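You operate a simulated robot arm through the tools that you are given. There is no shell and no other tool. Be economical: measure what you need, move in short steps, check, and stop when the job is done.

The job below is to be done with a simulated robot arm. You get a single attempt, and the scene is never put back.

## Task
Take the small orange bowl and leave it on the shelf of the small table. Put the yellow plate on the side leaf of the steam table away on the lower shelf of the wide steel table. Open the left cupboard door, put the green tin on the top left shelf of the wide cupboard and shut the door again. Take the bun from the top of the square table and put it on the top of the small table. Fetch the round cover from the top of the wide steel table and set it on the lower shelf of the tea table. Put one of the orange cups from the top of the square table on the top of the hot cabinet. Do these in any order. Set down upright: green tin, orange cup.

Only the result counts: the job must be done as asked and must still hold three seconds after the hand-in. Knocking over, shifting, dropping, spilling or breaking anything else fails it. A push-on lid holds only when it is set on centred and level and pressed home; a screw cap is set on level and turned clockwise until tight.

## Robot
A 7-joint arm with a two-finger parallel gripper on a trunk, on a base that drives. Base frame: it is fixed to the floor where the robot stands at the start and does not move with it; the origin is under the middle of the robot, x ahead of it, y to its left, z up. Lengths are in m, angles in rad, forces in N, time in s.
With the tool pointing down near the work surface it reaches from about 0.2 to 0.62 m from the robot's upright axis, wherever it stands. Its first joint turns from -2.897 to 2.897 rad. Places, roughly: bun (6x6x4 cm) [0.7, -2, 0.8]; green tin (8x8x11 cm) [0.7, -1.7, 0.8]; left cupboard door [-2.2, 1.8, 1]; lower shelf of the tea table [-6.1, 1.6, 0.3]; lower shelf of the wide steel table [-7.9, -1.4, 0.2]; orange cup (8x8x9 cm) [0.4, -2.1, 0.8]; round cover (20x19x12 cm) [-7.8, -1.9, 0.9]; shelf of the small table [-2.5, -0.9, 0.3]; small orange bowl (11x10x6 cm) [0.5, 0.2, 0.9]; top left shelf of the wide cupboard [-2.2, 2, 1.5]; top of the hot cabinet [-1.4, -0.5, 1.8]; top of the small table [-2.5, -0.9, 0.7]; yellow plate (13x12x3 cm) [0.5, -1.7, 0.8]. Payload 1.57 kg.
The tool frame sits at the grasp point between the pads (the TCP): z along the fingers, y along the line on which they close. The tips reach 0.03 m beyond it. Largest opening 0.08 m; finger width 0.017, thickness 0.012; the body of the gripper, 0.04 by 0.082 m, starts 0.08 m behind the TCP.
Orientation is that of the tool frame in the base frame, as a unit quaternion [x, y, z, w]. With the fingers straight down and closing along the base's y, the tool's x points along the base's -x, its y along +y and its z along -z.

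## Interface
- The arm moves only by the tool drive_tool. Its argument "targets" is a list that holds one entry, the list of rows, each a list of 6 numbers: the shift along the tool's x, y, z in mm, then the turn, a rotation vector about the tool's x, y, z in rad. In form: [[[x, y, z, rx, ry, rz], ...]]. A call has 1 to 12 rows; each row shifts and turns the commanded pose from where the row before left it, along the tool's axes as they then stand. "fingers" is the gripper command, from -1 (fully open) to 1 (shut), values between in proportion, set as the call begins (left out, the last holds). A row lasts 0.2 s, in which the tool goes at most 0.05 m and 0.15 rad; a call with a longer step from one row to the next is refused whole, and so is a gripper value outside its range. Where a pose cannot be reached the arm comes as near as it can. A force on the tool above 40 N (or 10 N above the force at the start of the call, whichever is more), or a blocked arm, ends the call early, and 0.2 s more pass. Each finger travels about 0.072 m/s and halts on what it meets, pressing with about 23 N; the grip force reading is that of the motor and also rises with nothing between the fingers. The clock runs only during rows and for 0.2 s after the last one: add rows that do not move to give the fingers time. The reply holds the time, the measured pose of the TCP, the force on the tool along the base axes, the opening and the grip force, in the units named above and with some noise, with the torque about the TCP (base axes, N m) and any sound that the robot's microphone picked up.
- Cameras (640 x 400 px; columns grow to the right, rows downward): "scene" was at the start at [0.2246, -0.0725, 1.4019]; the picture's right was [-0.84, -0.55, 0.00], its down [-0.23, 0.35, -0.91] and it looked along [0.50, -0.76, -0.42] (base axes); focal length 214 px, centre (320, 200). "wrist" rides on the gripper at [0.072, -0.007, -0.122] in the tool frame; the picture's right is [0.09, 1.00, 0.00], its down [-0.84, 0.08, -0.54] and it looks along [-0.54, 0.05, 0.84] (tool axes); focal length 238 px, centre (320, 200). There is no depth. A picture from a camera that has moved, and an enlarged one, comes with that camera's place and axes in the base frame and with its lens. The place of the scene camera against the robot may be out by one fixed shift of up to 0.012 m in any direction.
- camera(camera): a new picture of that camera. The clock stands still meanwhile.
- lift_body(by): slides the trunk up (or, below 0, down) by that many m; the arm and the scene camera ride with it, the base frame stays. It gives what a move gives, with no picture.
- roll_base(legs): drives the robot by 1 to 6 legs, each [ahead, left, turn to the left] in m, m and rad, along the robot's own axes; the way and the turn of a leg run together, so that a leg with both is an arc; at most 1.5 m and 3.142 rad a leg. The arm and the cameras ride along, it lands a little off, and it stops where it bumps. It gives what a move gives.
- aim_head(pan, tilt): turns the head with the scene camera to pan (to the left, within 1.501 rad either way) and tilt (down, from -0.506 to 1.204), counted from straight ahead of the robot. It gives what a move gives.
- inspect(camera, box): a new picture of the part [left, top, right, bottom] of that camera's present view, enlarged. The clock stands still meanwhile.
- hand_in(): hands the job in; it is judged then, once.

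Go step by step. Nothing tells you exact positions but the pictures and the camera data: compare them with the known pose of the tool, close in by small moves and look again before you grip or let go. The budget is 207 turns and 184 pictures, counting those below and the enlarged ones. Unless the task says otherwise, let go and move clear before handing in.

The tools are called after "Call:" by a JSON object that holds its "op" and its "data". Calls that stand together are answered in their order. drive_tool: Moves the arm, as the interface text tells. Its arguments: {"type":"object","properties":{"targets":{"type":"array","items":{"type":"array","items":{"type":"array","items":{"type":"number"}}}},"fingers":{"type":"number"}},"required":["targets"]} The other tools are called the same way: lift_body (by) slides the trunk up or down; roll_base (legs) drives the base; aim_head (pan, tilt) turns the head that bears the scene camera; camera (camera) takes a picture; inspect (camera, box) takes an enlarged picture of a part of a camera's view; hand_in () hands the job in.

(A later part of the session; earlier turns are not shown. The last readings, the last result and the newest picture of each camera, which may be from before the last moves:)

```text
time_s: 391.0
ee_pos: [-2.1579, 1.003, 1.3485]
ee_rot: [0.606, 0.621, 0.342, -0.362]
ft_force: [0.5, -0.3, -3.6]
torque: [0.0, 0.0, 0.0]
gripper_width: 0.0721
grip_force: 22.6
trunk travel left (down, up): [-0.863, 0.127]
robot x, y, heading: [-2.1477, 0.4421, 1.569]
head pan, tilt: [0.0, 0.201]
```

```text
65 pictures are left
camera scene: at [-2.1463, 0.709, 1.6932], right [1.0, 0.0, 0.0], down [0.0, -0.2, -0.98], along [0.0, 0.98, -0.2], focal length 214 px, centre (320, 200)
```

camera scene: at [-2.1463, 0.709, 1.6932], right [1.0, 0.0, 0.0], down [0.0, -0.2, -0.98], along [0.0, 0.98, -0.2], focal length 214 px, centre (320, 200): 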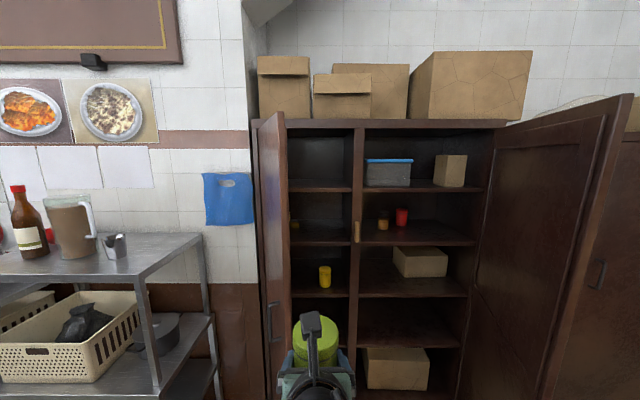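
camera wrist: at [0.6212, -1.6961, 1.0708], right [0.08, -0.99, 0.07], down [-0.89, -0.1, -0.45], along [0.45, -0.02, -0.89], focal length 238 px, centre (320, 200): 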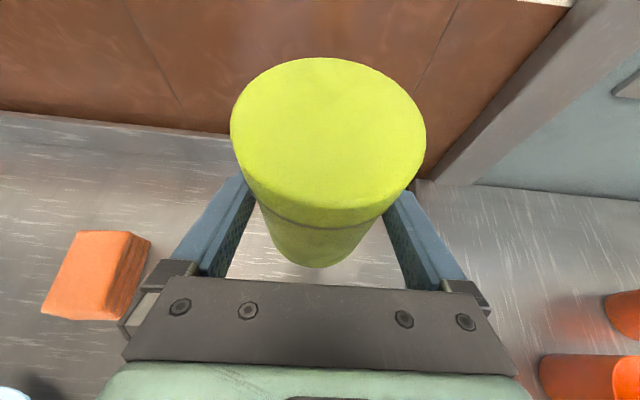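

The left door has ended up only ~67° open (edge near (−2.25, 1.3)). I'll move in to the right of its edge and push it further open with the side of the hand before placing the tin.

Call:
{"op": "roll_base", "data": {"legs": [[0, -0.07, 0], [0.45, 0, 0]]}}

Call:
{"op": "camera", "data": {"camera": "scene"}}

Call:
{"op": "drive_tool", "data": {"targets": [[[0, -10, 0, 0, 0, 0], [0, -10, 0, 0, 0, 0], [0, -10, 0, 0, 0, 0], [0, -10, 0, 0, 0, 0], [0, -10, 0, 0, 0, 0], [0, -10, 0, 0, 0, 0], [0, -10, 0, 0, 0, 0], [0, -10, 0, 0, 0, 0], [0, -10, 0, 0, 0, 0], [0, -10, 0, 0, 0, 0], [0, -10, 0, 0, 0, 0]]]}}

Call:
{"op": "camera", "data": {"camera": "scene"}}

```text
time_s: 394.4
ee_pos: [-2.0864, 1.4585, 1.3479]
ee_rot: [0.607, 0.62, 0.342, -0.36]
ft_force: [0.1, -0.1, -3.4]
torque: [-0.01, 0.0, 0.0]
gripper_width: 0.0722
grip_force: 22.9
trunk travel left (down, up): [-0.863, 0.127]
robot x, y, heading: [-2.0841, 0.8994, 1.565]
head pan, tilt: [0.0, 0.201]
```

```text
64 pictures are left
camera scene: at [-2.0754, 1.1648, 1.6933], right [1.0, 0.0, 0.0], down [0.0, -0.2, -0.98], along [0.0, 0.98, -0.2], focal length 214 px, centre (320, 200)
```

scene: 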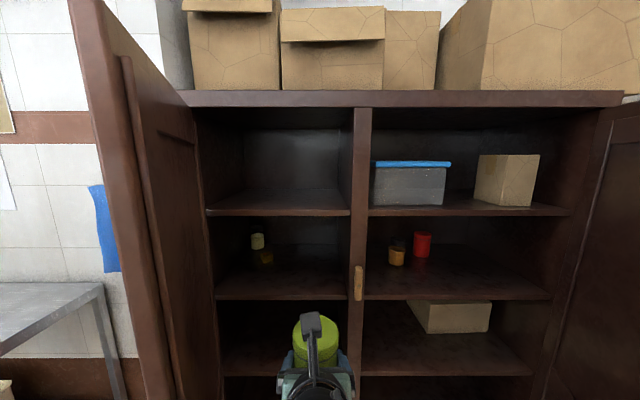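

```text
time_s: 396.8
ee_pos: [-2.1972, 1.4556, 1.3499]
ee_rot: [0.607, 0.621, 0.342, -0.36]
ft_force: [0.6, 0.4, -2.4]
torque: [0.03, 0.0, 0.02]
gripper_width: 0.0724
grip_force: 22.7
trunk travel left (down, up): [-0.863, 0.127]
robot x, y, heading: [-2.0802, 0.8976, 1.568]
head pan, tilt: [0.0, 0.201]
```

```text
63 pictures are left
camera scene: at [-2.0759, 1.1652, 1.6932], right [1.0, 0.0, 0.0], down [0.0, -0.2, -0.98], along [0.0, 0.98, -0.2], focal length 214 px, centre (320, 200)
```

scene: 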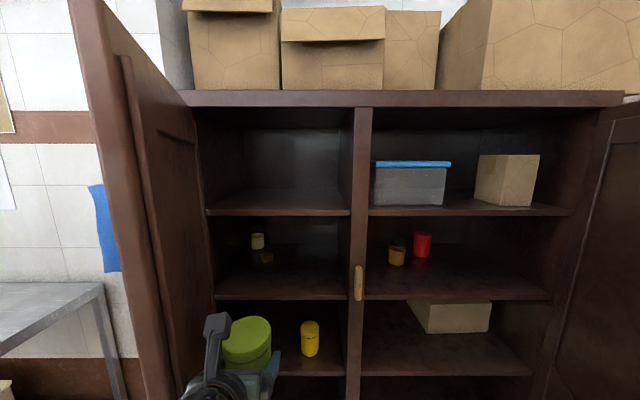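

Not yet touching; continuing to push left.

Call:
{"op": "drive_tool", "data": {"targets": [[[0, -12, 0, 0, 0, 0], [0, -12, 0, 0, 0, 0], [0, -12, 0, 0, 0, 0], [0, -12, 0, 0, 0, 0], [0, -12, 0, 0, 0, 0], [0, -12, 0, 0, 0, 0], [0, -12, 0, 0, 0, 0], [0, -12, 0, 0, 0, 0], [0, -12, 0, 0, 0, 0], [0, -12, 0, 0, 0, 0], [0, -12, 0, 0, 0, 0], [0, -12, 0, 0, 0, 0]]]}}

Call:
{"op": "camera", "data": {"camera": "scene"}}

```text
time_s: 399.4
ee_pos: [-2.3273, 1.4505, 1.3477]
ee_rot: [0.606, 0.62, 0.342, -0.362]
ft_force: [0.2, -0.9, -2.7]
torque: [-0.01, 0.0, 0.03]
gripper_width: 0.0722
grip_force: 22.7
out of reach, approached as far as the arm can: row 11, 12
trunk travel left (down, up): [-0.863, 0.127]
robot x, y, heading: [-2.0787, 0.8966, 1.57]
head pan, tilt: [0.0, 0.201]
```

```text
62 pictures are left
camera scene: at [-2.0754, 1.1651, 1.6932], right [1.0, 0.0, 0.0], down [0.0, -0.2, -0.98], along [0.0, 0.98, -0.2], focal length 214 px, centre (320, 200)
```

scene: 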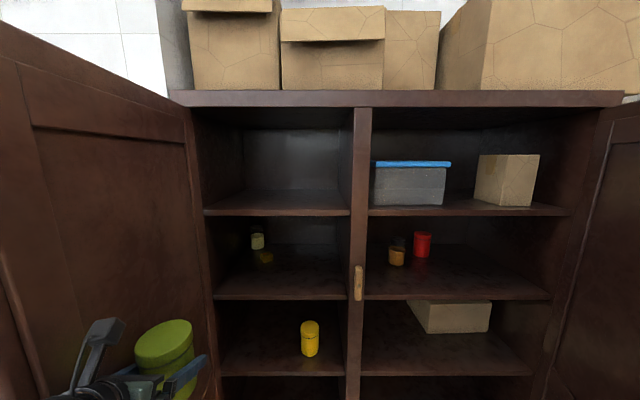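

The door is wide open. Raising the trunk and arm above shelf height and moving the tool back to the middle.

Call:
{"op": "lift_body", "data": {"by": 0.12}}

Call:
{"op": "drive_tool", "data": {"targets": [[[0, 40, 0, 0, 0, 0], [0, 40, 0, 0, 0, 0], [0, 40, 0, 0, 0, 0], [31, 10, -18, 0, 0, 0], [31, 0, -18, 0, 0, 0], [31, 0, -18, 0, 0, 0], [31, 0, -18, 0, 0, 0], [0, 0, 0, 0, 0, 0]]]}}

Call:
{"op": "roll_base", "data": {"legs": [[0, 0.08, 0]]}}

Call:
{"op": "camera", "data": {"camera": "scene"}}

```text
time_s: 400.9
ee_pos: [-2.3268, 1.4507, 1.4675]
ee_rot: [0.606, 0.62, 0.342, -0.361]
ft_force: [0.1, -0.6, -2.4]
torque: [-0.04, 0.01, -0.03]
gripper_width: 0.0723
grip_force: 23.2
trunk travel left (down, up): [-0.983, 0.007]
robot x, y, heading: [-2.0783, 0.8996, 1.57]
head pan, tilt: [0.0, 0.201]
```

```text
time_s: 402.6
ee_pos: [-2.194, 1.4563, 1.608]
ee_rot: [0.606, 0.622, 0.34, -0.361]
ft_force: [-0.6, 0.8, -1.9]
torque: [0.0, 0.0, -0.02]
gripper_width: 0.0723
grip_force: 22.9
trunk travel left (down, up): [-0.983, 0.007]
robot x, y, heading: [-2.081, 0.897, 1.569]
head pan, tilt: [0.0, 0.201]
```

```text
time_s: 403.7
ee_pos: [-2.2711, 1.4562, 1.609]
ee_rot: [0.607, 0.62, 0.342, -0.362]
ft_force: [0.8, -0.4, -3.0]
torque: [-0.03, 0.02, 0.03]
gripper_width: 0.0719
grip_force: 22.8
trunk travel left (down, up): [-0.983, 0.007]
robot x, y, heading: [-2.1623, 0.8956, 1.569]
head pan, tilt: [0.0, 0.201]
```

```text
61 pictures are left
camera scene: at [-2.1526, 1.1653, 1.8132], right [1.0, 0.0, 0.0], down [0.0, -0.2, -0.98], along [0.0, 0.98, -0.2], focal length 214 px, centre (320, 200)
```

scene: 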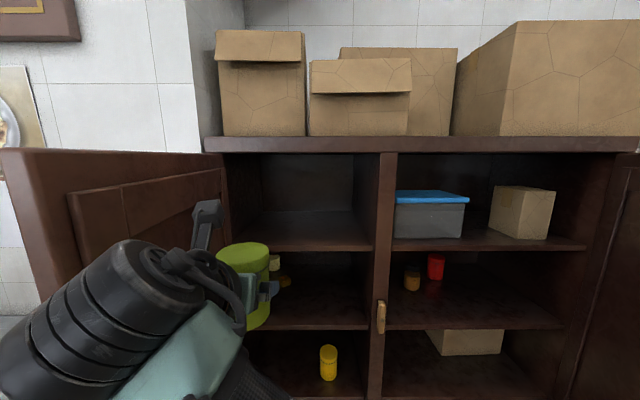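

Everything is at height; tin bottom ~4 cm above the shelf. Moving the base to the gap's middle and forward.

Call:
{"op": "roll_base", "data": {"legs": [[0, -0.12, 0], [0.28, 0, 0]]}}

Call:
{"op": "camera", "data": {"camera": "scene"}}

Call:
{"op": "camera", "data": {"camera": "wrist"}}

```text
time_s: 406.1
ee_pos: [-2.1528, 1.6342, 1.6114]
ee_rot: [0.604, 0.621, 0.342, -0.364]
ft_force: [0.5, 0.4, -2.8]
torque: [0.01, 0.0, -0.01]
gripper_width: 0.0724
grip_force: 22.6
trunk travel left (down, up): [-0.983, 0.007]
robot x, y, heading: [-2.0372, 1.0908, 1.575]
head pan, tilt: [0.0, 0.201]
stopped in leg 2: the robot was blocked; the commanded pose is now the measured one
```

```text
60 pictures are left
camera scene: at [-2.0325, 1.3435, 1.8159], right [1.0, 0.0, 0.0], down [0.0, -0.19, -0.98], along [0.0, 0.98, -0.19], focal length 214 px, centre (320, 200)
```

scene: 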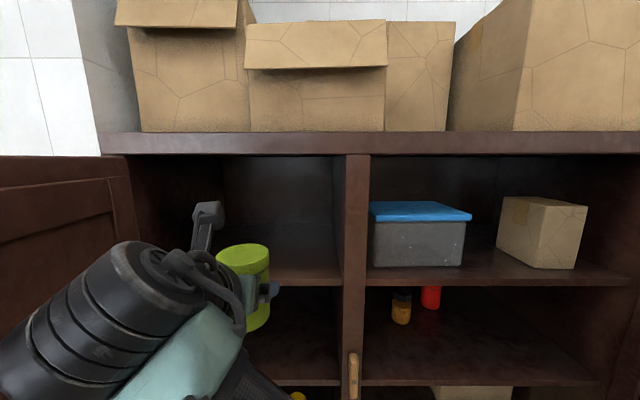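

```text
59 pictures are left
camera wrist: at [-2.1548, 1.5655, 1.7354], right [0.99, 0.08, 0.07], down [0.1, -0.89, -0.45], along [0.02, 0.46, -0.89], focal length 238 px, centre (320, 200)
```

wrist: 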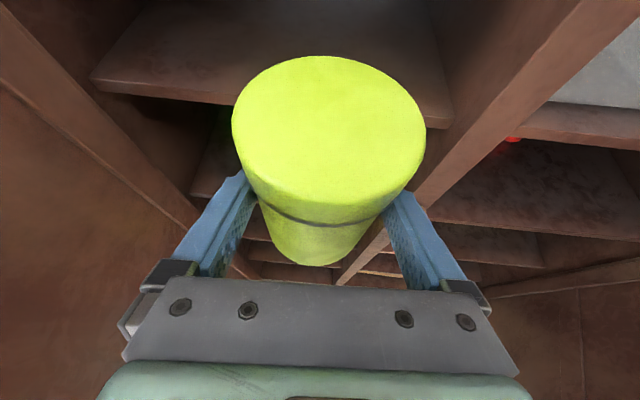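

The robot was blocked. Looking right and left to see by what.

Call:
{"op": "aim_head", "data": {"pan": -0.9, "tilt": 0.8}}

Call:
{"op": "camera", "data": {"camera": "scene"}}

Call:
{"op": "aim_head", "data": {"pan": 0.9, "tilt": 0.8}}

Call:
{"op": "camera", "data": {"camera": "scene"}}

```text
time_s: 407.3
ee_pos: [-2.1518, 1.6357, 1.6141]
ee_rot: [0.603, 0.621, 0.343, -0.365]
ft_force: [0.4, 0.2, -2.5]
torque: [0.02, -0.02, -0.01]
gripper_width: 0.0724
grip_force: 22.9
trunk travel left (down, up): [-0.983, 0.007]
robot x, y, heading: [-2.0387, 1.0928, 1.572]
head pan, tilt: [-0.901, 0.799]
```

```text
58 pictures are left
camera scene: at [-1.9687, 1.3009, 1.7616], right [0.62, -0.78, -0.01], down [-0.56, -0.44, -0.7], along [0.54, 0.44, -0.71], focal length 214 px, centre (320, 200)
```

scene: 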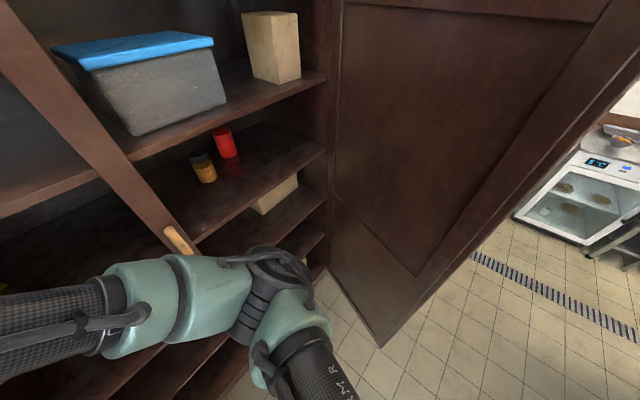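

```text
time_s: 409.1
ee_pos: [-2.1522, 1.6359, 1.6127]
ee_rot: [0.603, 0.621, 0.343, -0.365]
ft_force: [-0.1, -0.7, -2.9]
torque: [0.02, -0.01, -0.01]
gripper_width: 0.0723
grip_force: 23.1
trunk travel left (down, up): [-0.983, 0.007]
robot x, y, heading: [-2.0388, 1.0899, 1.574]
head pan, tilt: [0.901, 0.799]
```

```text
57 pictures are left
camera scene: at [-2.0951, 1.3007, 1.7618], right [0.62, 0.78, 0.01], down [0.56, -0.44, -0.7], along [-0.55, 0.44, -0.71], focal length 214 px, centre (320, 200)
```

scene: 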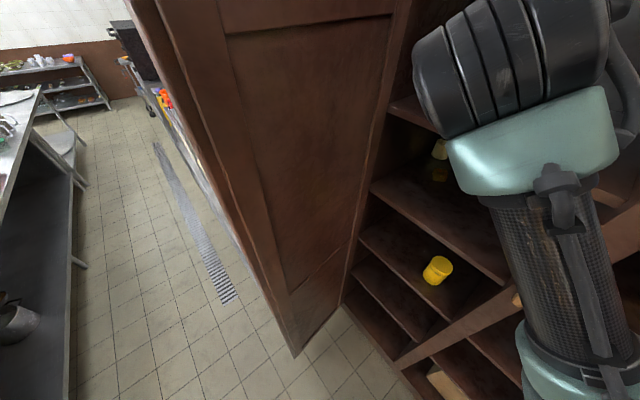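

The elbow is forward-right but not clearly touching. Checking the base against the left door's lower corner.

Call:
{"op": "aim_head", "data": {"pan": 0.9, "tilt": 1.2}}

Call:
{"op": "camera", "data": {"camera": "scene"}}

Call:
{"op": "aim_head", "data": {"pan": -0.5, "tilt": 1.2}}

Call:
{"op": "camera", "data": {"camera": "scene"}}

```text
time_s: 410.0
ee_pos: [-2.1524, 1.6363, 1.6124]
ee_rot: [0.603, 0.621, 0.343, -0.365]
ft_force: [-0.2, -0.1, -2.4]
torque: [0.0, -0.01, 0.03]
gripper_width: 0.0722
grip_force: 23.3
trunk travel left (down, up): [-0.983, 0.007]
robot x, y, heading: [-2.0399, 1.0933, 1.571]
head pan, tilt: [0.901, 1.201]
```

```text
56 pictures are left
camera scene: at [-2.0759, 1.2856, 1.7339], right [0.62, 0.79, 0.01], down [0.73, -0.57, -0.37], along [-0.29, 0.23, -0.93], focal length 214 px, centre (320, 200)
```

scene: 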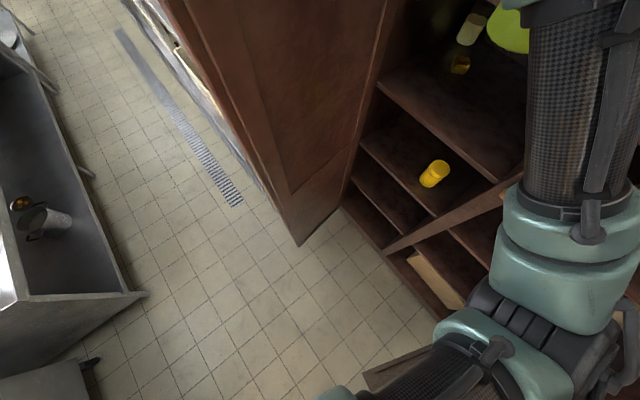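

```text
time_s: 411.5
ee_pos: [-2.1519, 1.6356, 1.6123]
ee_rot: [0.604, 0.62, 0.343, -0.364]
ft_force: [0.0, 0.5, -3.6]
torque: [0.02, -0.03, -0.04]
gripper_width: 0.072
grip_force: 23.2
trunk travel left (down, up): [-0.983, 0.007]
robot x, y, heading: [-2.0353, 1.0898, 1.575]
head pan, tilt: [-0.499, 1.201]
```

```text
55 pictures are left
camera scene: at [-2.0054, 1.3002, 1.7338], right [0.88, -0.48, -0.01], down [-0.44, -0.82, -0.37], along [0.17, 0.33, -0.93], focal length 214 px, centre (320, 200)
```

scene: 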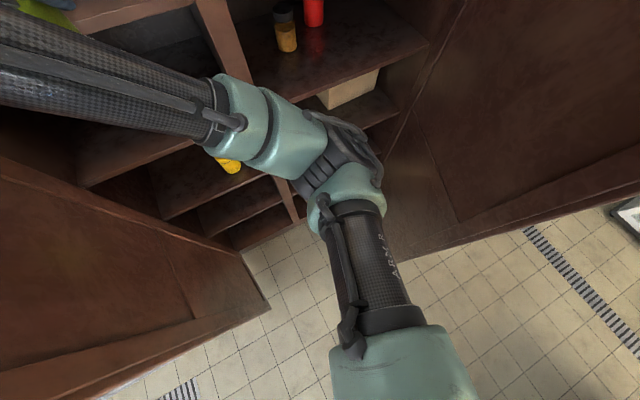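

The elbow sticks far forward and meets the cupboard front. I'll back the base off and extend the arm instead, which straightens the elbow.

Call:
{"op": "roll_base", "data": {"legs": [[-0.25, 0, 0]]}}

Call:
{"op": "drive_tool", "data": {"targets": [[[20, 0, 34.6, 0, 0, 0], [20, 0, 34.6, 0, 0, 0], [20, 0, 34.6, 0, 0, 0], [20, 0, 34.6, 0, 0, 0], [20, 0, 34.6, 0, 0, 0], [0, 0, 0, 0, 0, 0]]]}}

Call:
{"op": "aim_head", "data": {"pan": -0.5, "tilt": 0.9}}

Call:
{"op": "camera", "data": {"camera": "scene"}}

```text
time_s: 413.3
ee_pos: [-2.1545, 1.4013, 1.6072]
ee_rot: [0.606, 0.622, 0.341, -0.361]
ft_force: [0.0, 1.0, -2.7]
torque: [0.02, 0.0, 0.02]
gripper_width: 0.072
grip_force: 22.9
trunk travel left (down, up): [-0.983, 0.007]
robot x, y, heading: [-2.0391, 0.8398, 1.576]
head pan, tilt: [-0.499, 1.201]
```

```text
time_s: 414.7
ee_pos: [-2.1344, 1.5673, 1.5729]
ee_rot: [0.605, 0.622, 0.341, -0.362]
ft_force: [0.4, -0.5, -3.6]
torque: [-0.04, -0.01, 0.04]
gripper_width: 0.0723
grip_force: 23.4
out of reach, approached as far as the arm can: row 3, 4, 5
trunk travel left (down, up): [-0.983, 0.007]
robot x, y, heading: [-2.0412, 0.8413, 1.576]
head pan, tilt: [-0.499, 1.201]
```

```text
time_s: 415.5
ee_pos: [-2.1344, 1.5685, 1.5741]
ee_rot: [0.606, 0.622, 0.341, -0.36]
ft_force: [-0.6, 0.1, -3.8]
torque: [0.0, -0.02, 0.01]
gripper_width: 0.0719
grip_force: 22.5
trunk travel left (down, up): [-0.983, 0.007]
robot x, y, heading: [-2.0363, 0.842, 1.572]
head pan, tilt: [-0.499, 0.901]
```

```text
54 pictures are left
camera scene: at [-1.9981, 1.0827, 1.7516], right [0.88, -0.48, 0.0], down [-0.37, -0.69, -0.62], along [0.3, 0.54, -0.78], focal length 214 px, centre (320, 200)
```

scene: 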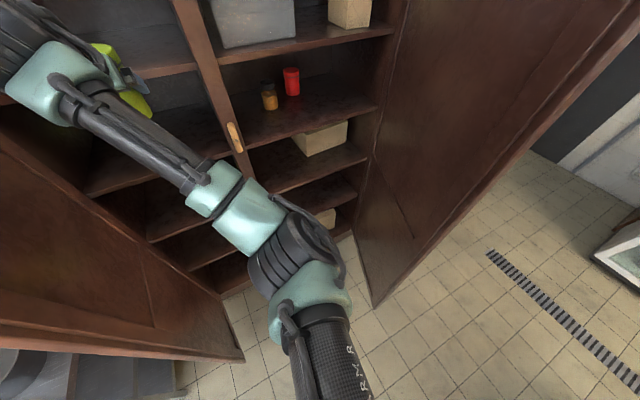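

The elbow would just reach the shelf front. A slightly flatter pitch (15°) lets the arm stretch further with the base well back; the tin will tilt 15° and settle flat on release. Pitching and extending.

Call:
{"op": "drive_tool", "data": {"targets": [[[0, 0, 0, 0, 0.13, 0], [0, 0, 0, 0, 0.13, 0], [29, -10, -8, 0, 0, 0], [9, -10, 34, 0, 0, 0], [9, -10, 34, 0, 0, 0], [9, 0, 34, 0, 0, 0], [0, 0, 0, 0, 0, 0]]]}}

Call:
{"op": "aim_head", "data": {"pan": 0, "tilt": 0.3}}

Call:
{"op": "camera", "data": {"camera": "scene"}}

Call:
{"op": "camera", "data": {"camera": "wrist"}}

```text
time_s: 417.1
ee_pos: [-2.1363, 1.6278, 1.5751]
ee_rot: [0.555, 0.57, 0.417, -0.44]
ft_force: [-0.4, 0.2, -3.2]
torque: [0.05, 0.0, -0.02]
gripper_width: 0.0723
grip_force: 23.2
out of reach, approached as far as the arm can: row 4, 5, 6
trunk travel left (down, up): [-0.983, 0.007]
robot x, y, heading: [-2.0377, 0.838, 1.569]
head pan, tilt: [-0.499, 0.901]
```

```text
time_s: 418.1
ee_pos: [-2.1352, 1.6274, 1.5747]
ee_rot: [0.556, 0.57, 0.416, -0.439]
ft_force: [0.1, 0.3, -2.5]
torque: [0.0, -0.03, -0.01]
gripper_width: 0.072
grip_force: 23.9
trunk travel left (down, up): [-0.983, 0.007]
robot x, y, heading: [-2.0388, 0.8402, 1.57]
head pan, tilt: [0.0, 0.3]
```

```text
53 pictures are left
camera scene: at [-2.0343, 1.1097, 1.8038], right [1.0, 0.0, 0.0], down [0.0, -0.3, -0.95], along [0.0, 0.95, -0.3], focal length 214 px, centre (320, 200)
```

scene: 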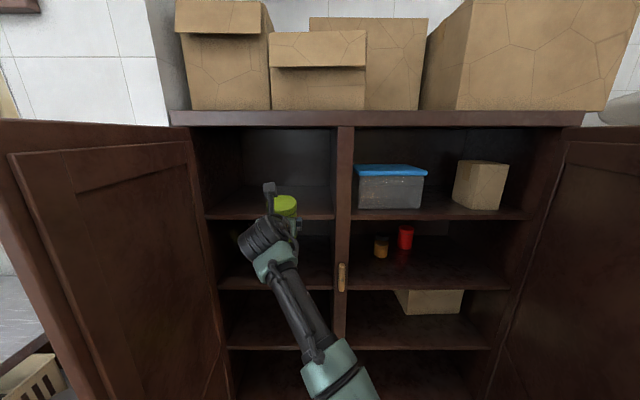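

```text
52 pictures are left
camera wrist: at [-2.1372, 1.5288, 1.6767], right [1.0, 0.06, 0.08], down [0.09, -0.74, -0.66], along [0.02, 0.67, -0.75], focal length 238 px, centre (320, 200)
```

wrist: 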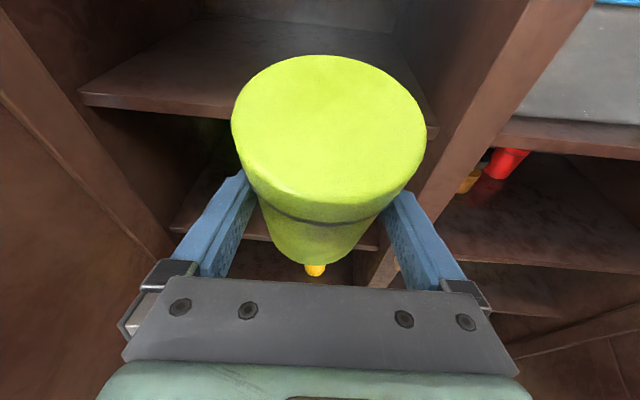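

Retracting slightly to gain height, then driving the base in.

Call:
{"op": "drive_tool", "data": {"targets": [[[8, 0, -28, 0, 0, 0], [8, 0, -28, 0, 0, 0], [12, 0, -3, 0, 0, 0], [0, 0, 0, 0, 0, 0]]]}}

Call:
{"op": "roll_base", "data": {"legs": [[0.2, 0, 0]]}}

Call:
{"op": "camera", "data": {"camera": "scene"}}

Call:
{"op": "camera", "data": {"camera": "wrist"}}

```text
time_s: 419.1
ee_pos: [-2.1325, 1.5782, 1.6178]
ee_rot: [0.557, 0.569, 0.417, -0.438]
ft_force: [-0.2, 0.1, -3.2]
torque: [0.01, -0.01, 0.02]
gripper_width: 0.0724
grip_force: 22.8
trunk travel left (down, up): [-0.983, 0.007]
robot x, y, heading: [-2.035, 0.8442, 1.573]
head pan, tilt: [0.0, 0.3]
```

```text
time_s: 420.7
ee_pos: [-2.135, 1.7738, 1.6197]
ee_rot: [0.556, 0.569, 0.418, -0.439]
ft_force: [-1.8, 0.0, -3.2]
torque: [-0.01, 0.01, 0.03]
gripper_width: 0.0723
grip_force: 22.8
trunk travel left (down, up): [-0.983, 0.007]
robot x, y, heading: [-2.0355, 1.0414, 1.575]
head pan, tilt: [0.0, 0.3]
```

```text
51 pictures are left
camera scene: at [-2.0344, 1.3065, 1.8043], right [1.0, 0.0, 0.0], down [0.0, -0.29, -0.96], along [0.0, 0.96, -0.29], focal length 214 px, centre (320, 200)
```

scene: 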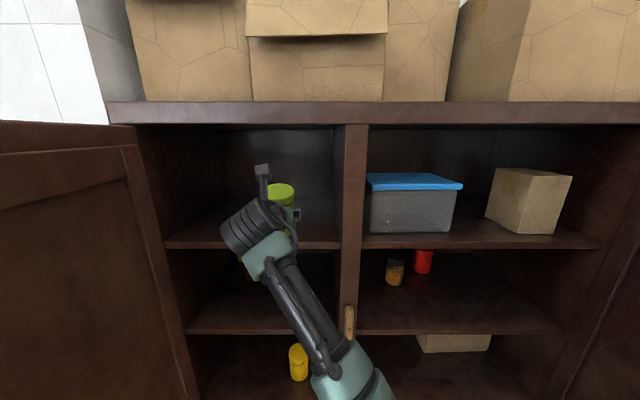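

```text
50 pictures are left
camera wrist: at [-2.1354, 1.6757, 1.721], right [1.0, 0.06, 0.08], down [0.09, -0.74, -0.66], along [0.02, 0.67, -0.75], focal length 238 px, centre (320, 200)
```

wrist: 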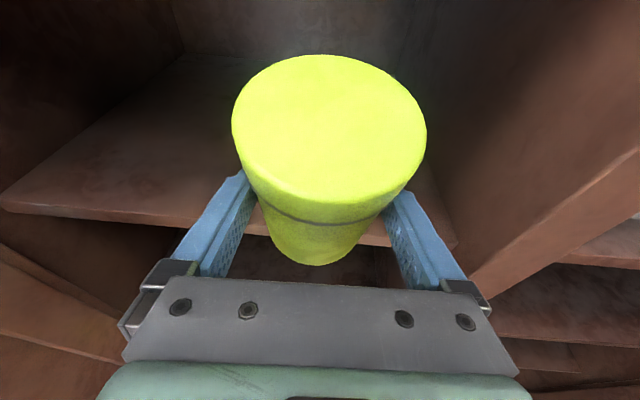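

Front edge confirmed at y≈1.812. Going 10 cm further in.

Call:
{"op": "roll_base", "data": {"legs": [[0.1, 0, 0]]}}

Call:
{"op": "drive_tool", "data": {"targets": [[[-9.7, 0, 2.6, 0, 0, 0], [0, 0, 0, 0, 0, 0]]]}}

Call:
{"op": "camera", "data": {"camera": "wrist"}}

Call:
{"op": "camera", "data": {"camera": "scene"}}

```text
time_s: 421.9
ee_pos: [-2.1253, 1.8797, 1.6179]
ee_rot: [0.559, 0.569, 0.414, -0.439]
ft_force: [0.0, -0.3, -3.2]
torque: [0.01, 0.03, 0.01]
gripper_width: 0.0723
grip_force: 23.3
trunk travel left (down, up): [-0.983, 0.007]
robot x, y, heading: [-2.0427, 1.1384, 1.565]
head pan, tilt: [0.0, 0.3]
```

```text
time_s: 422.5
ee_pos: [-2.1226, 1.8803, 1.6079]
ee_rot: [0.56, 0.568, 0.414, -0.439]
ft_force: [0.0, 0.0, -3.2]
torque: [-0.01, 0.01, 0.02]
gripper_width: 0.0725
grip_force: 23.3
trunk travel left (down, up): [-0.983, 0.007]
robot x, y, heading: [-2.0364, 1.1402, 1.569]
head pan, tilt: [0.0, 0.3]
```

```text
49 pictures are left
camera wrist: at [-2.1241, 1.7819, 1.7098], right [1.0, 0.06, 0.07], down [0.09, -0.75, -0.66], along [0.01, 0.66, -0.75], focal length 238 px, centre (320, 200)
```

wrist: 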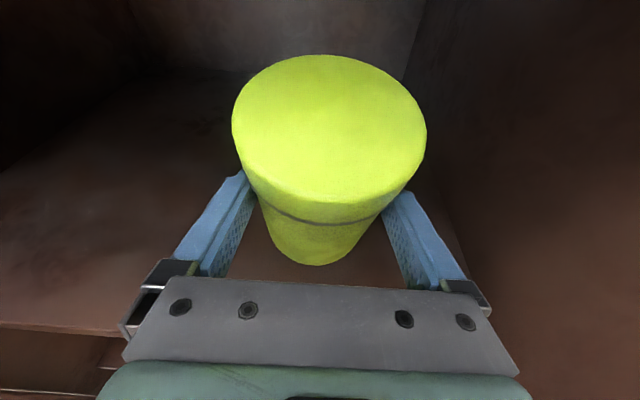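

```text
48 pictures are left
camera scene: at [-2.0226, 1.4131, 1.8045], right [1.0, 0.0, -0.01], down [-0.01, -0.3, -0.95], along [0.0, 0.95, -0.3], focal length 214 px, centre (320, 200)
```

scene: 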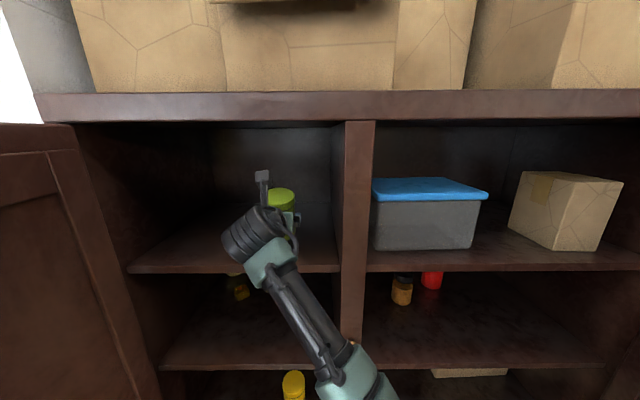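

There may be a light elbow contact; backing off 1.5 cm, then lowering in small steps.

Call:
{"op": "roll_base", "data": {"legs": [[-0.018, 0, 0]]}}

Call:
{"op": "drive_tool", "data": {"targets": [[[-7.7, 0, 2.1, 0, 0, 0], [-5.8, 0, 1.6, 0, 0, 0], [0, 0, 0, 0, 0, 0]]]}}

Call:
{"op": "drive_tool", "data": {"targets": [[[-4.8, 0, 1.3, 0, 0, 0], [-3.9, 0, 1, 0, 0, 0], [0, 0, 0, 0, 0, 0]]]}}

```text
time_s: 423.3
ee_pos: [-2.1196, 1.8774, 1.601]
ee_rot: [0.562, 0.571, 0.409, -0.437]
ft_force: [-0.4, -0.2, -3.8]
torque: [0.0, -0.02, 0.0]
gripper_width: 0.0722
grip_force: 22.6
trunk travel left (down, up): [-0.983, 0.007]
robot x, y, heading: [-2.0372, 1.1193, 1.577]
head pan, tilt: [0.0, 0.3]
```

```text
time_s: 424.1
ee_pos: [-2.1199, 1.8766, 1.5876]
ee_rot: [0.562, 0.57, 0.41, -0.437]
ft_force: [1.0, -0.2, -2.6]
torque: [0.01, 0.0, -0.02]
gripper_width: 0.0723
grip_force: 23.3
trunk travel left (down, up): [-0.983, 0.007]
robot x, y, heading: [-2.0368, 1.1221, 1.571]
head pan, tilt: [0.0, 0.3]
```

```text
time_s: 424.9
ee_pos: [-2.1206, 1.8771, 1.5782]
ee_rot: [0.562, 0.57, 0.41, -0.437]
ft_force: [0.6, -0.1, -3.2]
torque: [-0.01, -0.02, 0.02]
gripper_width: 0.0722
grip_force: 23.1
trunk travel left (down, up): [-0.983, 0.007]
robot x, y, heading: [-2.039, 1.1212, 1.572]
head pan, tilt: [0.0, 0.3]
```

Call:
{"op": "drive_tool", "data": {"targets": [[[-3.9, 0, 1, 0, 0, 0], [-2.9, 0, 0.8, 0, 0, 0], [0, 0, 0, 0, 0, 0]]]}}

Call:
{"op": "drive_tool", "data": {"targets": [[[-2.9, 0, 0.8, 0, 0, 0], [-2.9, 0, 0.8, 0, 0, 0], [0, 0, 0, 0, 0, 0]]]}}

Call:
{"op": "camera", "data": {"camera": "wrist"}}

```text
time_s: 425.7
ee_pos: [-2.1194, 1.8773, 1.5745]
ee_rot: [0.56, 0.569, 0.412, -0.44]
ft_force: [2.2, 5.6, 16.8]
torque: [-0.13, -0.21, 0.12]
gripper_width: 0.0724
grip_force: 23.2
trunk travel left (down, up): [-0.983, 0.007]
robot x, y, heading: [-2.0386, 1.1205, 1.565]
head pan, tilt: [0.0, 0.3]
```

```text
time_s: 426.5
ee_pos: [-2.121, 1.8756, 1.5666]
ee_rot: [0.563, 0.57, 0.41, -0.436]
ft_force: [1.5, 5.5, 11.3]
torque: [-0.13, -0.14, 0.05]
gripper_width: 0.0718
grip_force: 23.0
trunk travel left (down, up): [-0.983, 0.007]
robot x, y, heading: [-2.0349, 1.121, 1.574]
head pan, tilt: [0.0, 0.3]
```

```text
47 pictures are left
camera wrist: at [-2.1215, 1.7791, 1.6687], right [1.0, 0.06, 0.06], down [0.09, -0.75, -0.65], along [0.01, 0.65, -0.76], focal length 238 px, centre (320, 200)
```

wrist: 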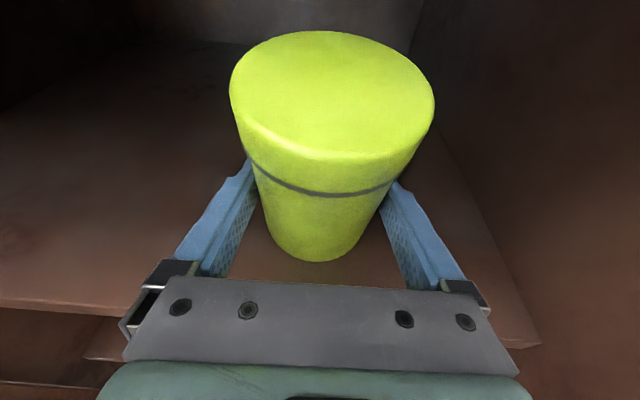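

The tin has pivoted level on contact. Releasing.

Call:
{"op": "drive_tool", "data": {"targets": [[[0, 0, 0, 0, 0, 0], [0, 0, 0, 0, 0, 0], [0, 0, 0, 0, 0, 0]]], "fingers": -1}}

Call:
{"op": "drive_tool", "data": {"targets": [[[6, 0, -20, 0, 0, 0], [9, 0, -30, 0, 0, 0], [9, 0, -30, 0, 0, 0], [0, 0, 0, 0, 0, 0]]]}}

Call:
{"op": "camera", "data": {"camera": "wrist"}}

```text
time_s: 427.3
ee_pos: [-2.121, 1.8755, 1.5654]
ee_rot: [0.562, 0.571, 0.409, -0.437]
ft_force: [0.4, -0.2, 0.8]
torque: [-0.03, 0.02, 0.0]
gripper_width: 0.0802
grip_force: 0.0
trunk travel left (down, up): [-0.983, 0.007]
robot x, y, heading: [-2.0368, 1.1236, 1.571]
head pan, tilt: [0.0, 0.3]
```

```text
time_s: 428.3
ee_pos: [-2.1166, 1.8046, 1.6119]
ee_rot: [0.562, 0.57, 0.41, -0.437]
ft_force: [0.7, 0.0, -0.9]
torque: [-0.03, 0.0, 0.01]
gripper_width: 0.0802
grip_force: 0.0
trunk travel left (down, up): [-0.983, 0.007]
robot x, y, heading: [-2.0377, 1.1234, 1.574]
head pan, tilt: [0.0, 0.3]
```

```text
46 pictures are left
camera wrist: at [-2.1173, 1.7075, 1.7153], right [1.0, 0.06, 0.06], down [0.09, -0.75, -0.65], along [0.01, 0.66, -0.76], focal length 238 px, centre (320, 200)
```

wrist: 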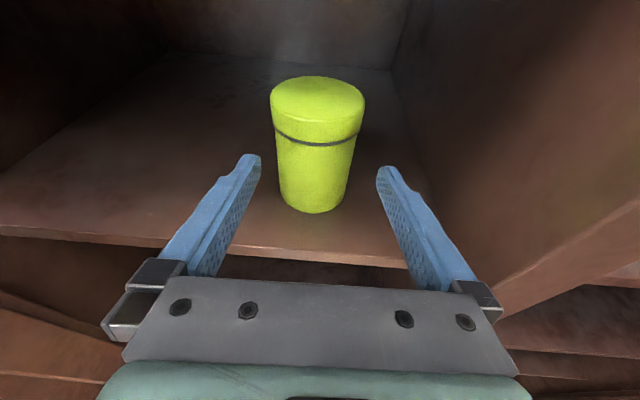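

The tin stands upright on the top left shelf. Now backing out, lowering and levelling the tool to shut the left door.

Call:
{"op": "roll_base", "data": {"legs": [[-0.55, 0, 0]]}}

Call:
{"op": "drive_tool", "data": {"targets": [[[0, 0, -25, 0, 0.14, 0], [0, 0, -25, 0, 0.14, 0], [0, 0, -40, 0, 0, 0], [0, 0, -40, 0, 0, 0], [0, 0, 0, 0, 0, 0]]], "fingers": 1}}

Call:
{"op": "lift_body", "data": {"by": -0.36}}

Call:
{"op": "aim_head", "data": {"pan": 0.3, "tilt": 0.4}}

Call:
{"op": "camera", "data": {"camera": "scene"}}

```text
time_s: 429.8
ee_pos: [-2.1025, 1.7923, 1.601]
ee_rot: [0.573, 0.569, 0.407, -0.427]
ft_force: [0.0, -0.1, 0.6]
torque: [0.01, 0.01, 0.01]
gripper_width: 0.0799
grip_force: 0.1
trunk travel left (down, up): [-0.983, 0.007]
robot x, y, heading: [-2.0408, 1.0743, 1.548]
head pan, tilt: [0.0, 0.3]
stopped in leg 1: the robot was blocked; the commanded pose is now the measured one
```

```text
time_s: 431.2
ee_pos: [-2.0992, 1.6616, 1.6158]
ee_rot: [0.512, 0.503, 0.484, -0.501]
ft_force: [-0.1, -0.1, -1.0]
torque: [0.0, 0.01, -0.01]
gripper_width: 0.0001
grip_force: 21.3
trunk travel left (down, up): [-0.983, 0.007]
robot x, y, heading: [-2.0441, 1.0763, 1.539]
head pan, tilt: [0.0, 0.3]
stopped in row 5: the arm was blocked; the commanded pose is now the measured one
```

```text
time_s: 434.9
ee_pos: [-2.1095, 1.6586, 1.6238]
ee_rot: [0.505, 0.499, 0.492, -0.504]
ft_force: [-2.3, -0.4, -0.4]
torque: [-0.03, -0.01, -0.25]
gripper_width: 0.0
grip_force: 21.0
trunk travel left (down, up): [-0.983, 0.007]
robot x, y, heading: [-2.0397, 1.1012, 1.544]
head pan, tilt: [0.0, 0.3]
stopped: the arm was blocked; the commanded pose is now the measured one
```

```text
time_s: 435.7
ee_pos: [-2.0995, 1.6605, 1.62]
ee_rot: [-0.506, -0.499, -0.488, 0.507]
ft_force: [0.5, 0.5, -0.2]
torque: [0.0, -0.02, 0.02]
gripper_width: 0.0
grip_force: 21.2
trunk travel left (down, up): [-0.983, 0.007]
robot x, y, heading: [-2.0421, 1.101, 1.548]
head pan, tilt: [0.3, 0.4]
```

```text
45 pictures are left
camera scene: at [-2.0406, 1.391, 1.794], right [0.96, 0.27, -0.02], down [0.1, -0.39, -0.92], along [-0.26, 0.88, -0.4], focal length 214 px, centre (320, 200)
```

scene: 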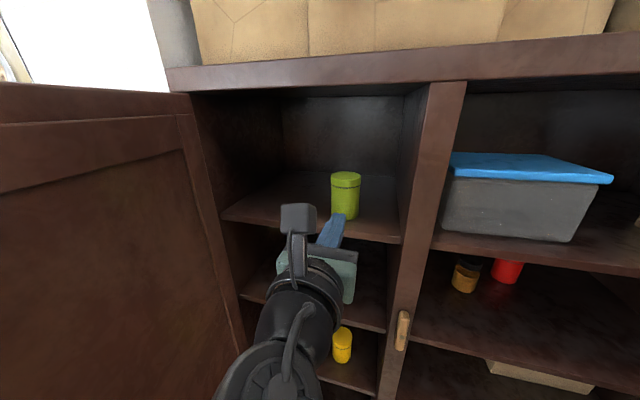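

The arm is caught somewhere, likely the elbow at the divider. Looking.

Call:
{"op": "aim_head", "data": {"pan": -0.4, "tilt": 1.0}}

Call:
{"op": "camera", "data": {"camera": "scene"}}

Call:
{"op": "aim_head", "data": {"pan": 0.4, "tilt": 1.0}}

Call:
{"op": "camera", "data": {"camera": "scene"}}

```text
time_s: 436.8
ee_pos: [-2.1002, 1.6613, 1.6203]
ee_rot: [-0.506, -0.499, -0.488, 0.506]
ft_force: [-0.5, -0.3, -0.3]
torque: [-0.02, -0.01, 0.01]
gripper_width: 0.0
grip_force: 21.7
trunk travel left (down, up): [-0.983, 0.007]
robot x, y, heading: [-2.0406, 1.1021, 1.548]
head pan, tilt: [-0.4, 1.0]
```

```text
44 pictures are left
camera scene: at [-1.9876, 1.364, 1.7437], right [0.91, -0.41, 0.0], down [-0.35, -0.78, -0.52], along [0.21, 0.48, -0.85], focal length 214 px, centre (320, 200)
```

scene: 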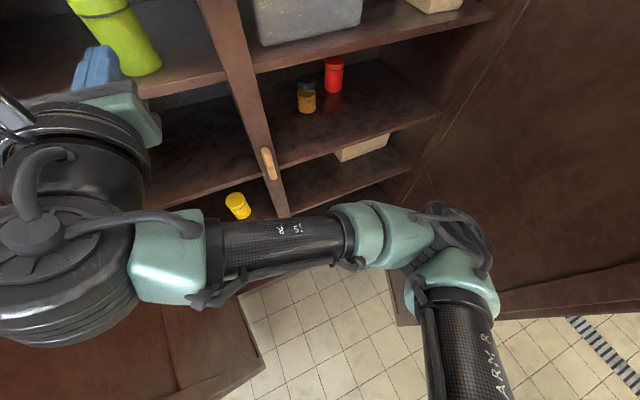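

```text
time_s: 437.9
ee_pos: [-2.1005, 1.661, 1.6214]
ee_rot: [-0.506, -0.499, -0.489, 0.507]
ft_force: [1.0, -0.5, -0.1]
torque: [0.06, -0.02, -0.01]
gripper_width: 0.0001
grip_force: 21.6
trunk travel left (down, up): [-0.983, 0.007]
robot x, y, heading: [-2.0387, 1.0998, 1.548]
head pan, tilt: [0.4, 1.0]
```

```text
43 pictures are left
camera scene: at [-2.0417, 1.3647, 1.7443], right [0.93, 0.37, -0.02], down [0.3, -0.79, -0.53], along [-0.21, 0.49, -0.85], focal length 214 px, centre (320, 200)
```

scene: 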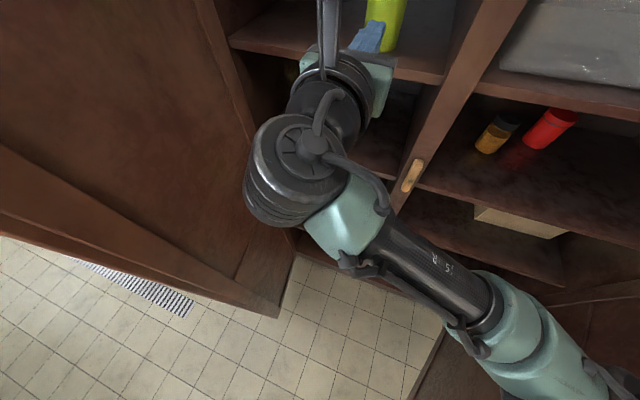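

The elbow now presses against the open right door. Sliding the base left to free it.

Call:
{"op": "roll_base", "data": {"legs": [[0, 0.06, 0.02]]}}

Call:
{"op": "roll_base", "data": {"legs": [[-0.1, 0, 0]]}}

Call:
{"op": "aim_head", "data": {"pan": -0.6, "tilt": 0.9}}

Call:
{"op": "camera", "data": {"camera": "scene"}}

```text
time_s: 438.9
ee_pos: [-2.1649, 1.6559, 1.6213]
ee_rot: [-0.501, -0.502, -0.484, 0.512]
ft_force: [0.7, 0.5, -0.7]
torque: [-0.01, 0.01, 0.02]
gripper_width: 0.0
grip_force: 20.7
trunk travel left (down, up): [-0.983, 0.007]
robot x, y, heading: [-2.1006, 1.0991, 1.57]
head pan, tilt: [0.4, 1.0]
```

```text
time_s: 440.0
ee_pos: [-2.1818, 1.5418, 1.6184]
ee_rot: [-0.495, -0.504, -0.488, 0.512]
ft_force: [-0.5, -0.2, -0.5]
torque: [0.03, 0.01, -0.05]
gripper_width: 0.0
grip_force: 21.3
trunk travel left (down, up): [-0.983, 0.007]
robot x, y, heading: [-2.099, 0.9991, 1.568]
head pan, tilt: [0.4, 1.0]
```

```text
time_s: 441.3
ee_pos: [-2.1885, 1.527, 1.6271]
ee_rot: [-0.492, -0.502, -0.492, 0.513]
ft_force: [-0.8, -0.3, 0.1]
torque: [-0.02, -0.03, -0.02]
gripper_width: 0.0
grip_force: 21.2
trunk travel left (down, up): [-0.983, 0.007]
robot x, y, heading: [-2.0995, 0.9993, 1.569]
head pan, tilt: [-0.6, 0.901]
```

```text
42 pictures are left
camera scene: at [-2.0549, 1.2286, 1.7522], right [0.83, -0.56, 0.0], down [-0.44, -0.64, -0.63], along [0.35, 0.52, -0.78], focal length 214 px, centre (320, 200)
```

scene: 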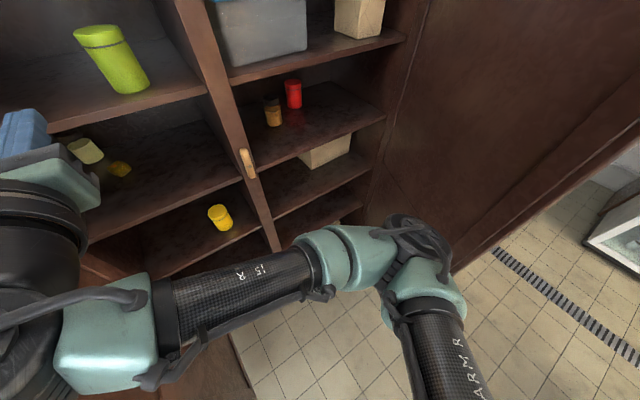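

Free again. Backing out fully and lowering.

Call:
{"op": "roll_base", "data": {"legs": [[-0.35, 0, 0]]}}

Call:
{"op": "lift_body", "data": {"by": -0.36}}

Call:
{"op": "aim_head", "data": {"pan": 0.15, "tilt": 0.3}}

Call:
{"op": "camera", "data": {"camera": "scene"}}

```text
time_s: 443.6
ee_pos: [-2.184, 1.1867, 1.6231]
ee_rot: [-0.494, -0.504, -0.489, 0.513]
ft_force: [-0.5, 0.1, 0.7]
torque: [-0.01, 0.01, -0.02]
gripper_width: 0.0001
grip_force: 21.5
trunk travel left (down, up): [-0.983, 0.007]
robot x, y, heading: [-2.0982, 0.6498, 1.571]
head pan, tilt: [-0.6, 0.901]
```

```text
time_s: 447.1
ee_pos: [-2.1846, 1.1852, 1.2645]
ee_rot: [-0.495, -0.503, -0.49, 0.512]
ft_force: [0.2, 0.7, 0.8]
torque: [-0.01, 0.01, 0.01]
gripper_width: 0.0
grip_force: 20.7
trunk travel left (down, up): [-0.623, 0.367]
robot x, y, heading: [-2.0994, 0.6474, 1.568]
head pan, tilt: [-0.6, 0.901]
```

```text
time_s: 448.2
ee_pos: [-2.1842, 1.1854, 1.2639]
ee_rot: [-0.494, -0.503, -0.49, 0.513]
ft_force: [0.0, -0.6, -0.7]
torque: [0.01, 0.01, -0.01]
gripper_width: 0.0004
grip_force: 20.9
trunk travel left (down, up): [-0.623, 0.367]
robot x, y, heading: [-2.0953, 0.6467, 1.568]
head pan, tilt: [0.15, 0.3]
```

```text
41 pictures are left
camera scene: at [-2.1081, 0.9163, 1.443], right [0.99, 0.15, 0.0], down [0.04, -0.29, -0.96], along [-0.14, 0.94, -0.3], focal length 214 px, centre (320, 200)
```

scene: 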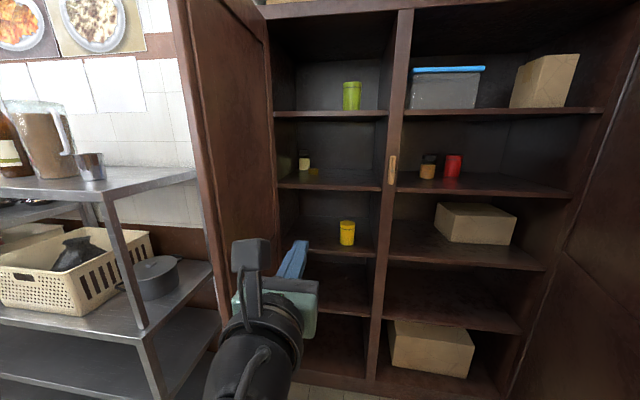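

The tin is fine. The door stands ~87° open with its edge at (−2.43, 1.28). I'll go to its outer side at z≈1.30 (above the handle) and push it shut.

Call:
{"op": "lift_body", "data": {"by": 0.05}}

Call:
{"op": "roll_base", "data": {"legs": [[0, 0.4, 0], [0.22, 0, 0]]}}

Call:
{"op": "drive_tool", "data": {"targets": [[[0, 14, 0, 0, 0, 0], [0, 14, 0, 0, 0, 0], [0, 14, 0, 0, 0, 0], [0, 14, 0, 0, 0, 0], [0, 14, 0, 0, 0, 0], [0, 14, 0, 0, 0, 0], [0, 14, 0, 0, 0, 0], [0, 14, 0, 0, 0, 0], [0, 14, 0, 0, 0, 0], [0, 14, 0, 0, 0, 0], [0, 14, 0, 0, 0, 0], [0, 14, 0, 0, 0, 0]]]}}

Call:
{"op": "camera", "data": {"camera": "scene"}}

```text
time_s: 449.1
ee_pos: [-2.1853, 1.1858, 1.3143]
ee_rot: [-0.494, -0.503, -0.49, 0.512]
ft_force: [0.3, 0.1, -0.8]
torque: [0.0, 0.0, 0.0]
gripper_width: 0.0
grip_force: 21.1
trunk travel left (down, up): [-0.673, 0.317]
robot x, y, heading: [-2.1021, 0.6482, 1.572]
head pan, tilt: [0.15, 0.3]
```

```text
time_s: 452.9
ee_pos: [-2.5798, 1.4062, 1.3133]
ee_rot: [-0.495, -0.503, -0.491, 0.511]
ft_force: [-0.6, 0.4, -1.1]
torque: [0.0, -0.01, 0.01]
gripper_width: 0.0
grip_force: 21.3
trunk travel left (down, up): [-0.673, 0.317]
robot x, y, heading: [-2.4956, 0.8696, 1.566]
head pan, tilt: [0.15, 0.3]
```

```text
time_s: 455.5
ee_pos: [-2.4125, 1.4107, 1.3108]
ee_rot: [-0.495, -0.502, -0.491, 0.512]
ft_force: [0.0, -0.2, 0.2]
torque: [0.0, -0.01, 0.02]
gripper_width: 0.0
grip_force: 21.5
trunk travel left (down, up): [-0.673, 0.317]
robot x, y, heading: [-2.4956, 0.8688, 1.567]
head pan, tilt: [0.15, 0.3]
```

```text
40 pictures are left
camera scene: at [-2.5044, 1.1371, 1.4932], right [0.99, 0.14, 0.0], down [0.04, -0.29, -0.96], along [-0.14, 0.95, -0.3], focal length 214 px, centre (320, 200)
```

scene: 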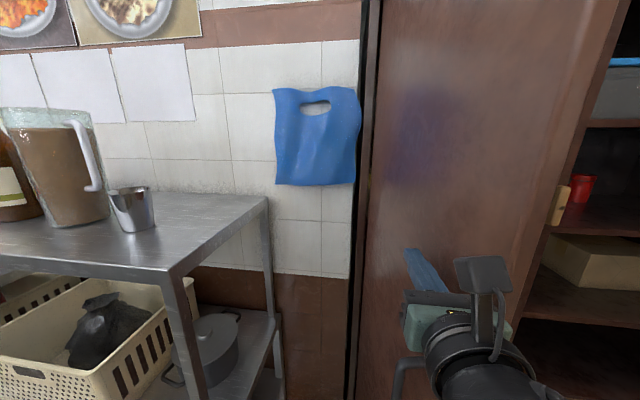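

The door is closing (~50°). Pushing forward and right with the tip on its outer face.

Call:
{"op": "drive_tool", "data": {"targets": [[[0, 12, 10, 0, 0, 0], [0, 12, 10, 0, 0, 0], [0, 12, 12, 0, 0, 0], [0, 12, 12, 0, 0, 0], [0, 10, 14, 0, 0, 0], [0, 10, 14, 0, 0, 0], [0, 8, 16, 0, 0, 0], [0, 8, 16, 0, 0, 0], [0, 8, 16, 0, 0, 0], [0, 6, 16, 0, 0, 0], [0, 6, 16, 0, 0, 0], [0, 6, 16, 0, 0, 0]]]}}

Call:
{"op": "camera", "data": {"camera": "scene"}}

```text
time_s: 458.1
ee_pos: [-2.3086, 1.5828, 1.3115]
ee_rot: [-0.494, -0.503, -0.49, 0.513]
ft_force: [-0.3, -0.1, -0.1]
torque: [0.02, -0.02, -0.03]
gripper_width: 0.0001
grip_force: 21.0
trunk travel left (down, up): [-0.673, 0.317]
robot x, y, heading: [-2.4978, 0.8672, 1.565]
head pan, tilt: [0.15, 0.3]
```

```text
39 pictures are left
camera scene: at [-2.5046, 1.1378, 1.493], right [0.99, 0.14, 0.0], down [0.04, -0.29, -0.96], along [-0.14, 0.95, -0.3], focal length 214 px, centre (320, 200)
```

scene: 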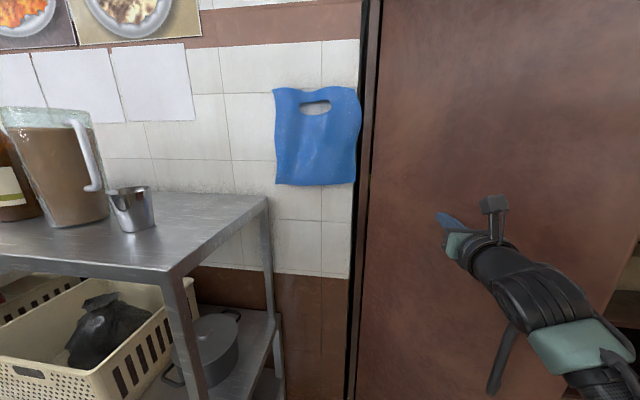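

Nearly shut. Repositioning to push nearer the free edge.

Call:
{"op": "drive_tool", "data": {"targets": [[[0, 0, -40, 0, 0, 0], [0, 0, -40, 0, 0, 0], [0, 0, -40, 0, 0, 0]]]}}

Call:
{"op": "roll_base", "data": {"legs": [[0, -0.16, 0], [0.12, 0, 0]]}}

Call:
{"op": "drive_tool", "data": {"targets": [[[0, 0, 15, 0, 0, 0], [0, 0, 15, 0, 0, 0], [0, 0, 15, 0, 0, 0], [0, 0, 15, 0, 0, 0], [0, 0, 15, 0, 0, 0], [0, 0, 15, 0, 0, 0], [0, 0, 15, 0, 0, 0], [0, 0, 15, 0, 0, 0], [0, 0, 15, 0, 0, 0], [0, 0, 15, 0, 0, 0], [0, 0, 15, 0, 0, 0], [0, 0, 0, 0, 0, 0]]]}}

Call:
{"op": "camera", "data": {"camera": "scene"}}

```text
time_s: 458.9
ee_pos: [-2.3042, 1.4599, 1.3101]
ee_rot: [-0.496, -0.501, -0.491, 0.512]
ft_force: [-0.5, -0.3, 0.6]
torque: [-0.03, 0.01, 0.01]
gripper_width: 0.0
grip_force: 21.5
trunk travel left (down, up): [-0.673, 0.317]
robot x, y, heading: [-2.4957, 0.8725, 1.572]
head pan, tilt: [0.15, 0.3]
```

```text
time_s: 461.1
ee_pos: [-2.145, 1.5792, 1.3101]
ee_rot: [-0.495, -0.502, -0.491, 0.511]
ft_force: [0.4, 0.2, -0.9]
torque: [0.04, 0.02, 0.0]
gripper_width: 0.0
grip_force: 21.4
trunk travel left (down, up): [-0.673, 0.317]
robot x, y, heading: [-2.3342, 0.985, 1.57]
head pan, tilt: [0.15, 0.3]
```

```text
time_s: 463.7
ee_pos: [-2.1487, 1.7438, 1.3095]
ee_rot: [-0.495, -0.502, -0.491, 0.512]
ft_force: [-0.4, -0.1, -0.3]
torque: [-0.02, -0.03, -0.03]
gripper_width: 0.0001
grip_force: 21.2
trunk travel left (down, up): [-0.673, 0.317]
robot x, y, heading: [-2.3338, 0.9875, 1.566]
head pan, tilt: [0.15, 0.3]
```

```text
38 pictures are left
camera scene: at [-2.3446, 1.2557, 1.4932], right [0.99, 0.14, 0.0], down [0.04, -0.29, -0.96], along [-0.14, 0.95, -0.3], focal length 214 px, centre (320, 200)
```

scene: 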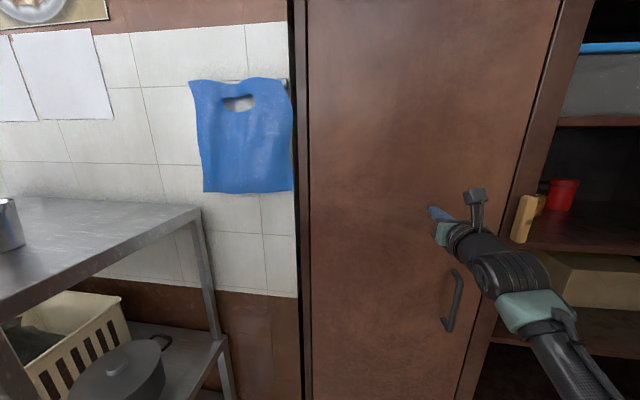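

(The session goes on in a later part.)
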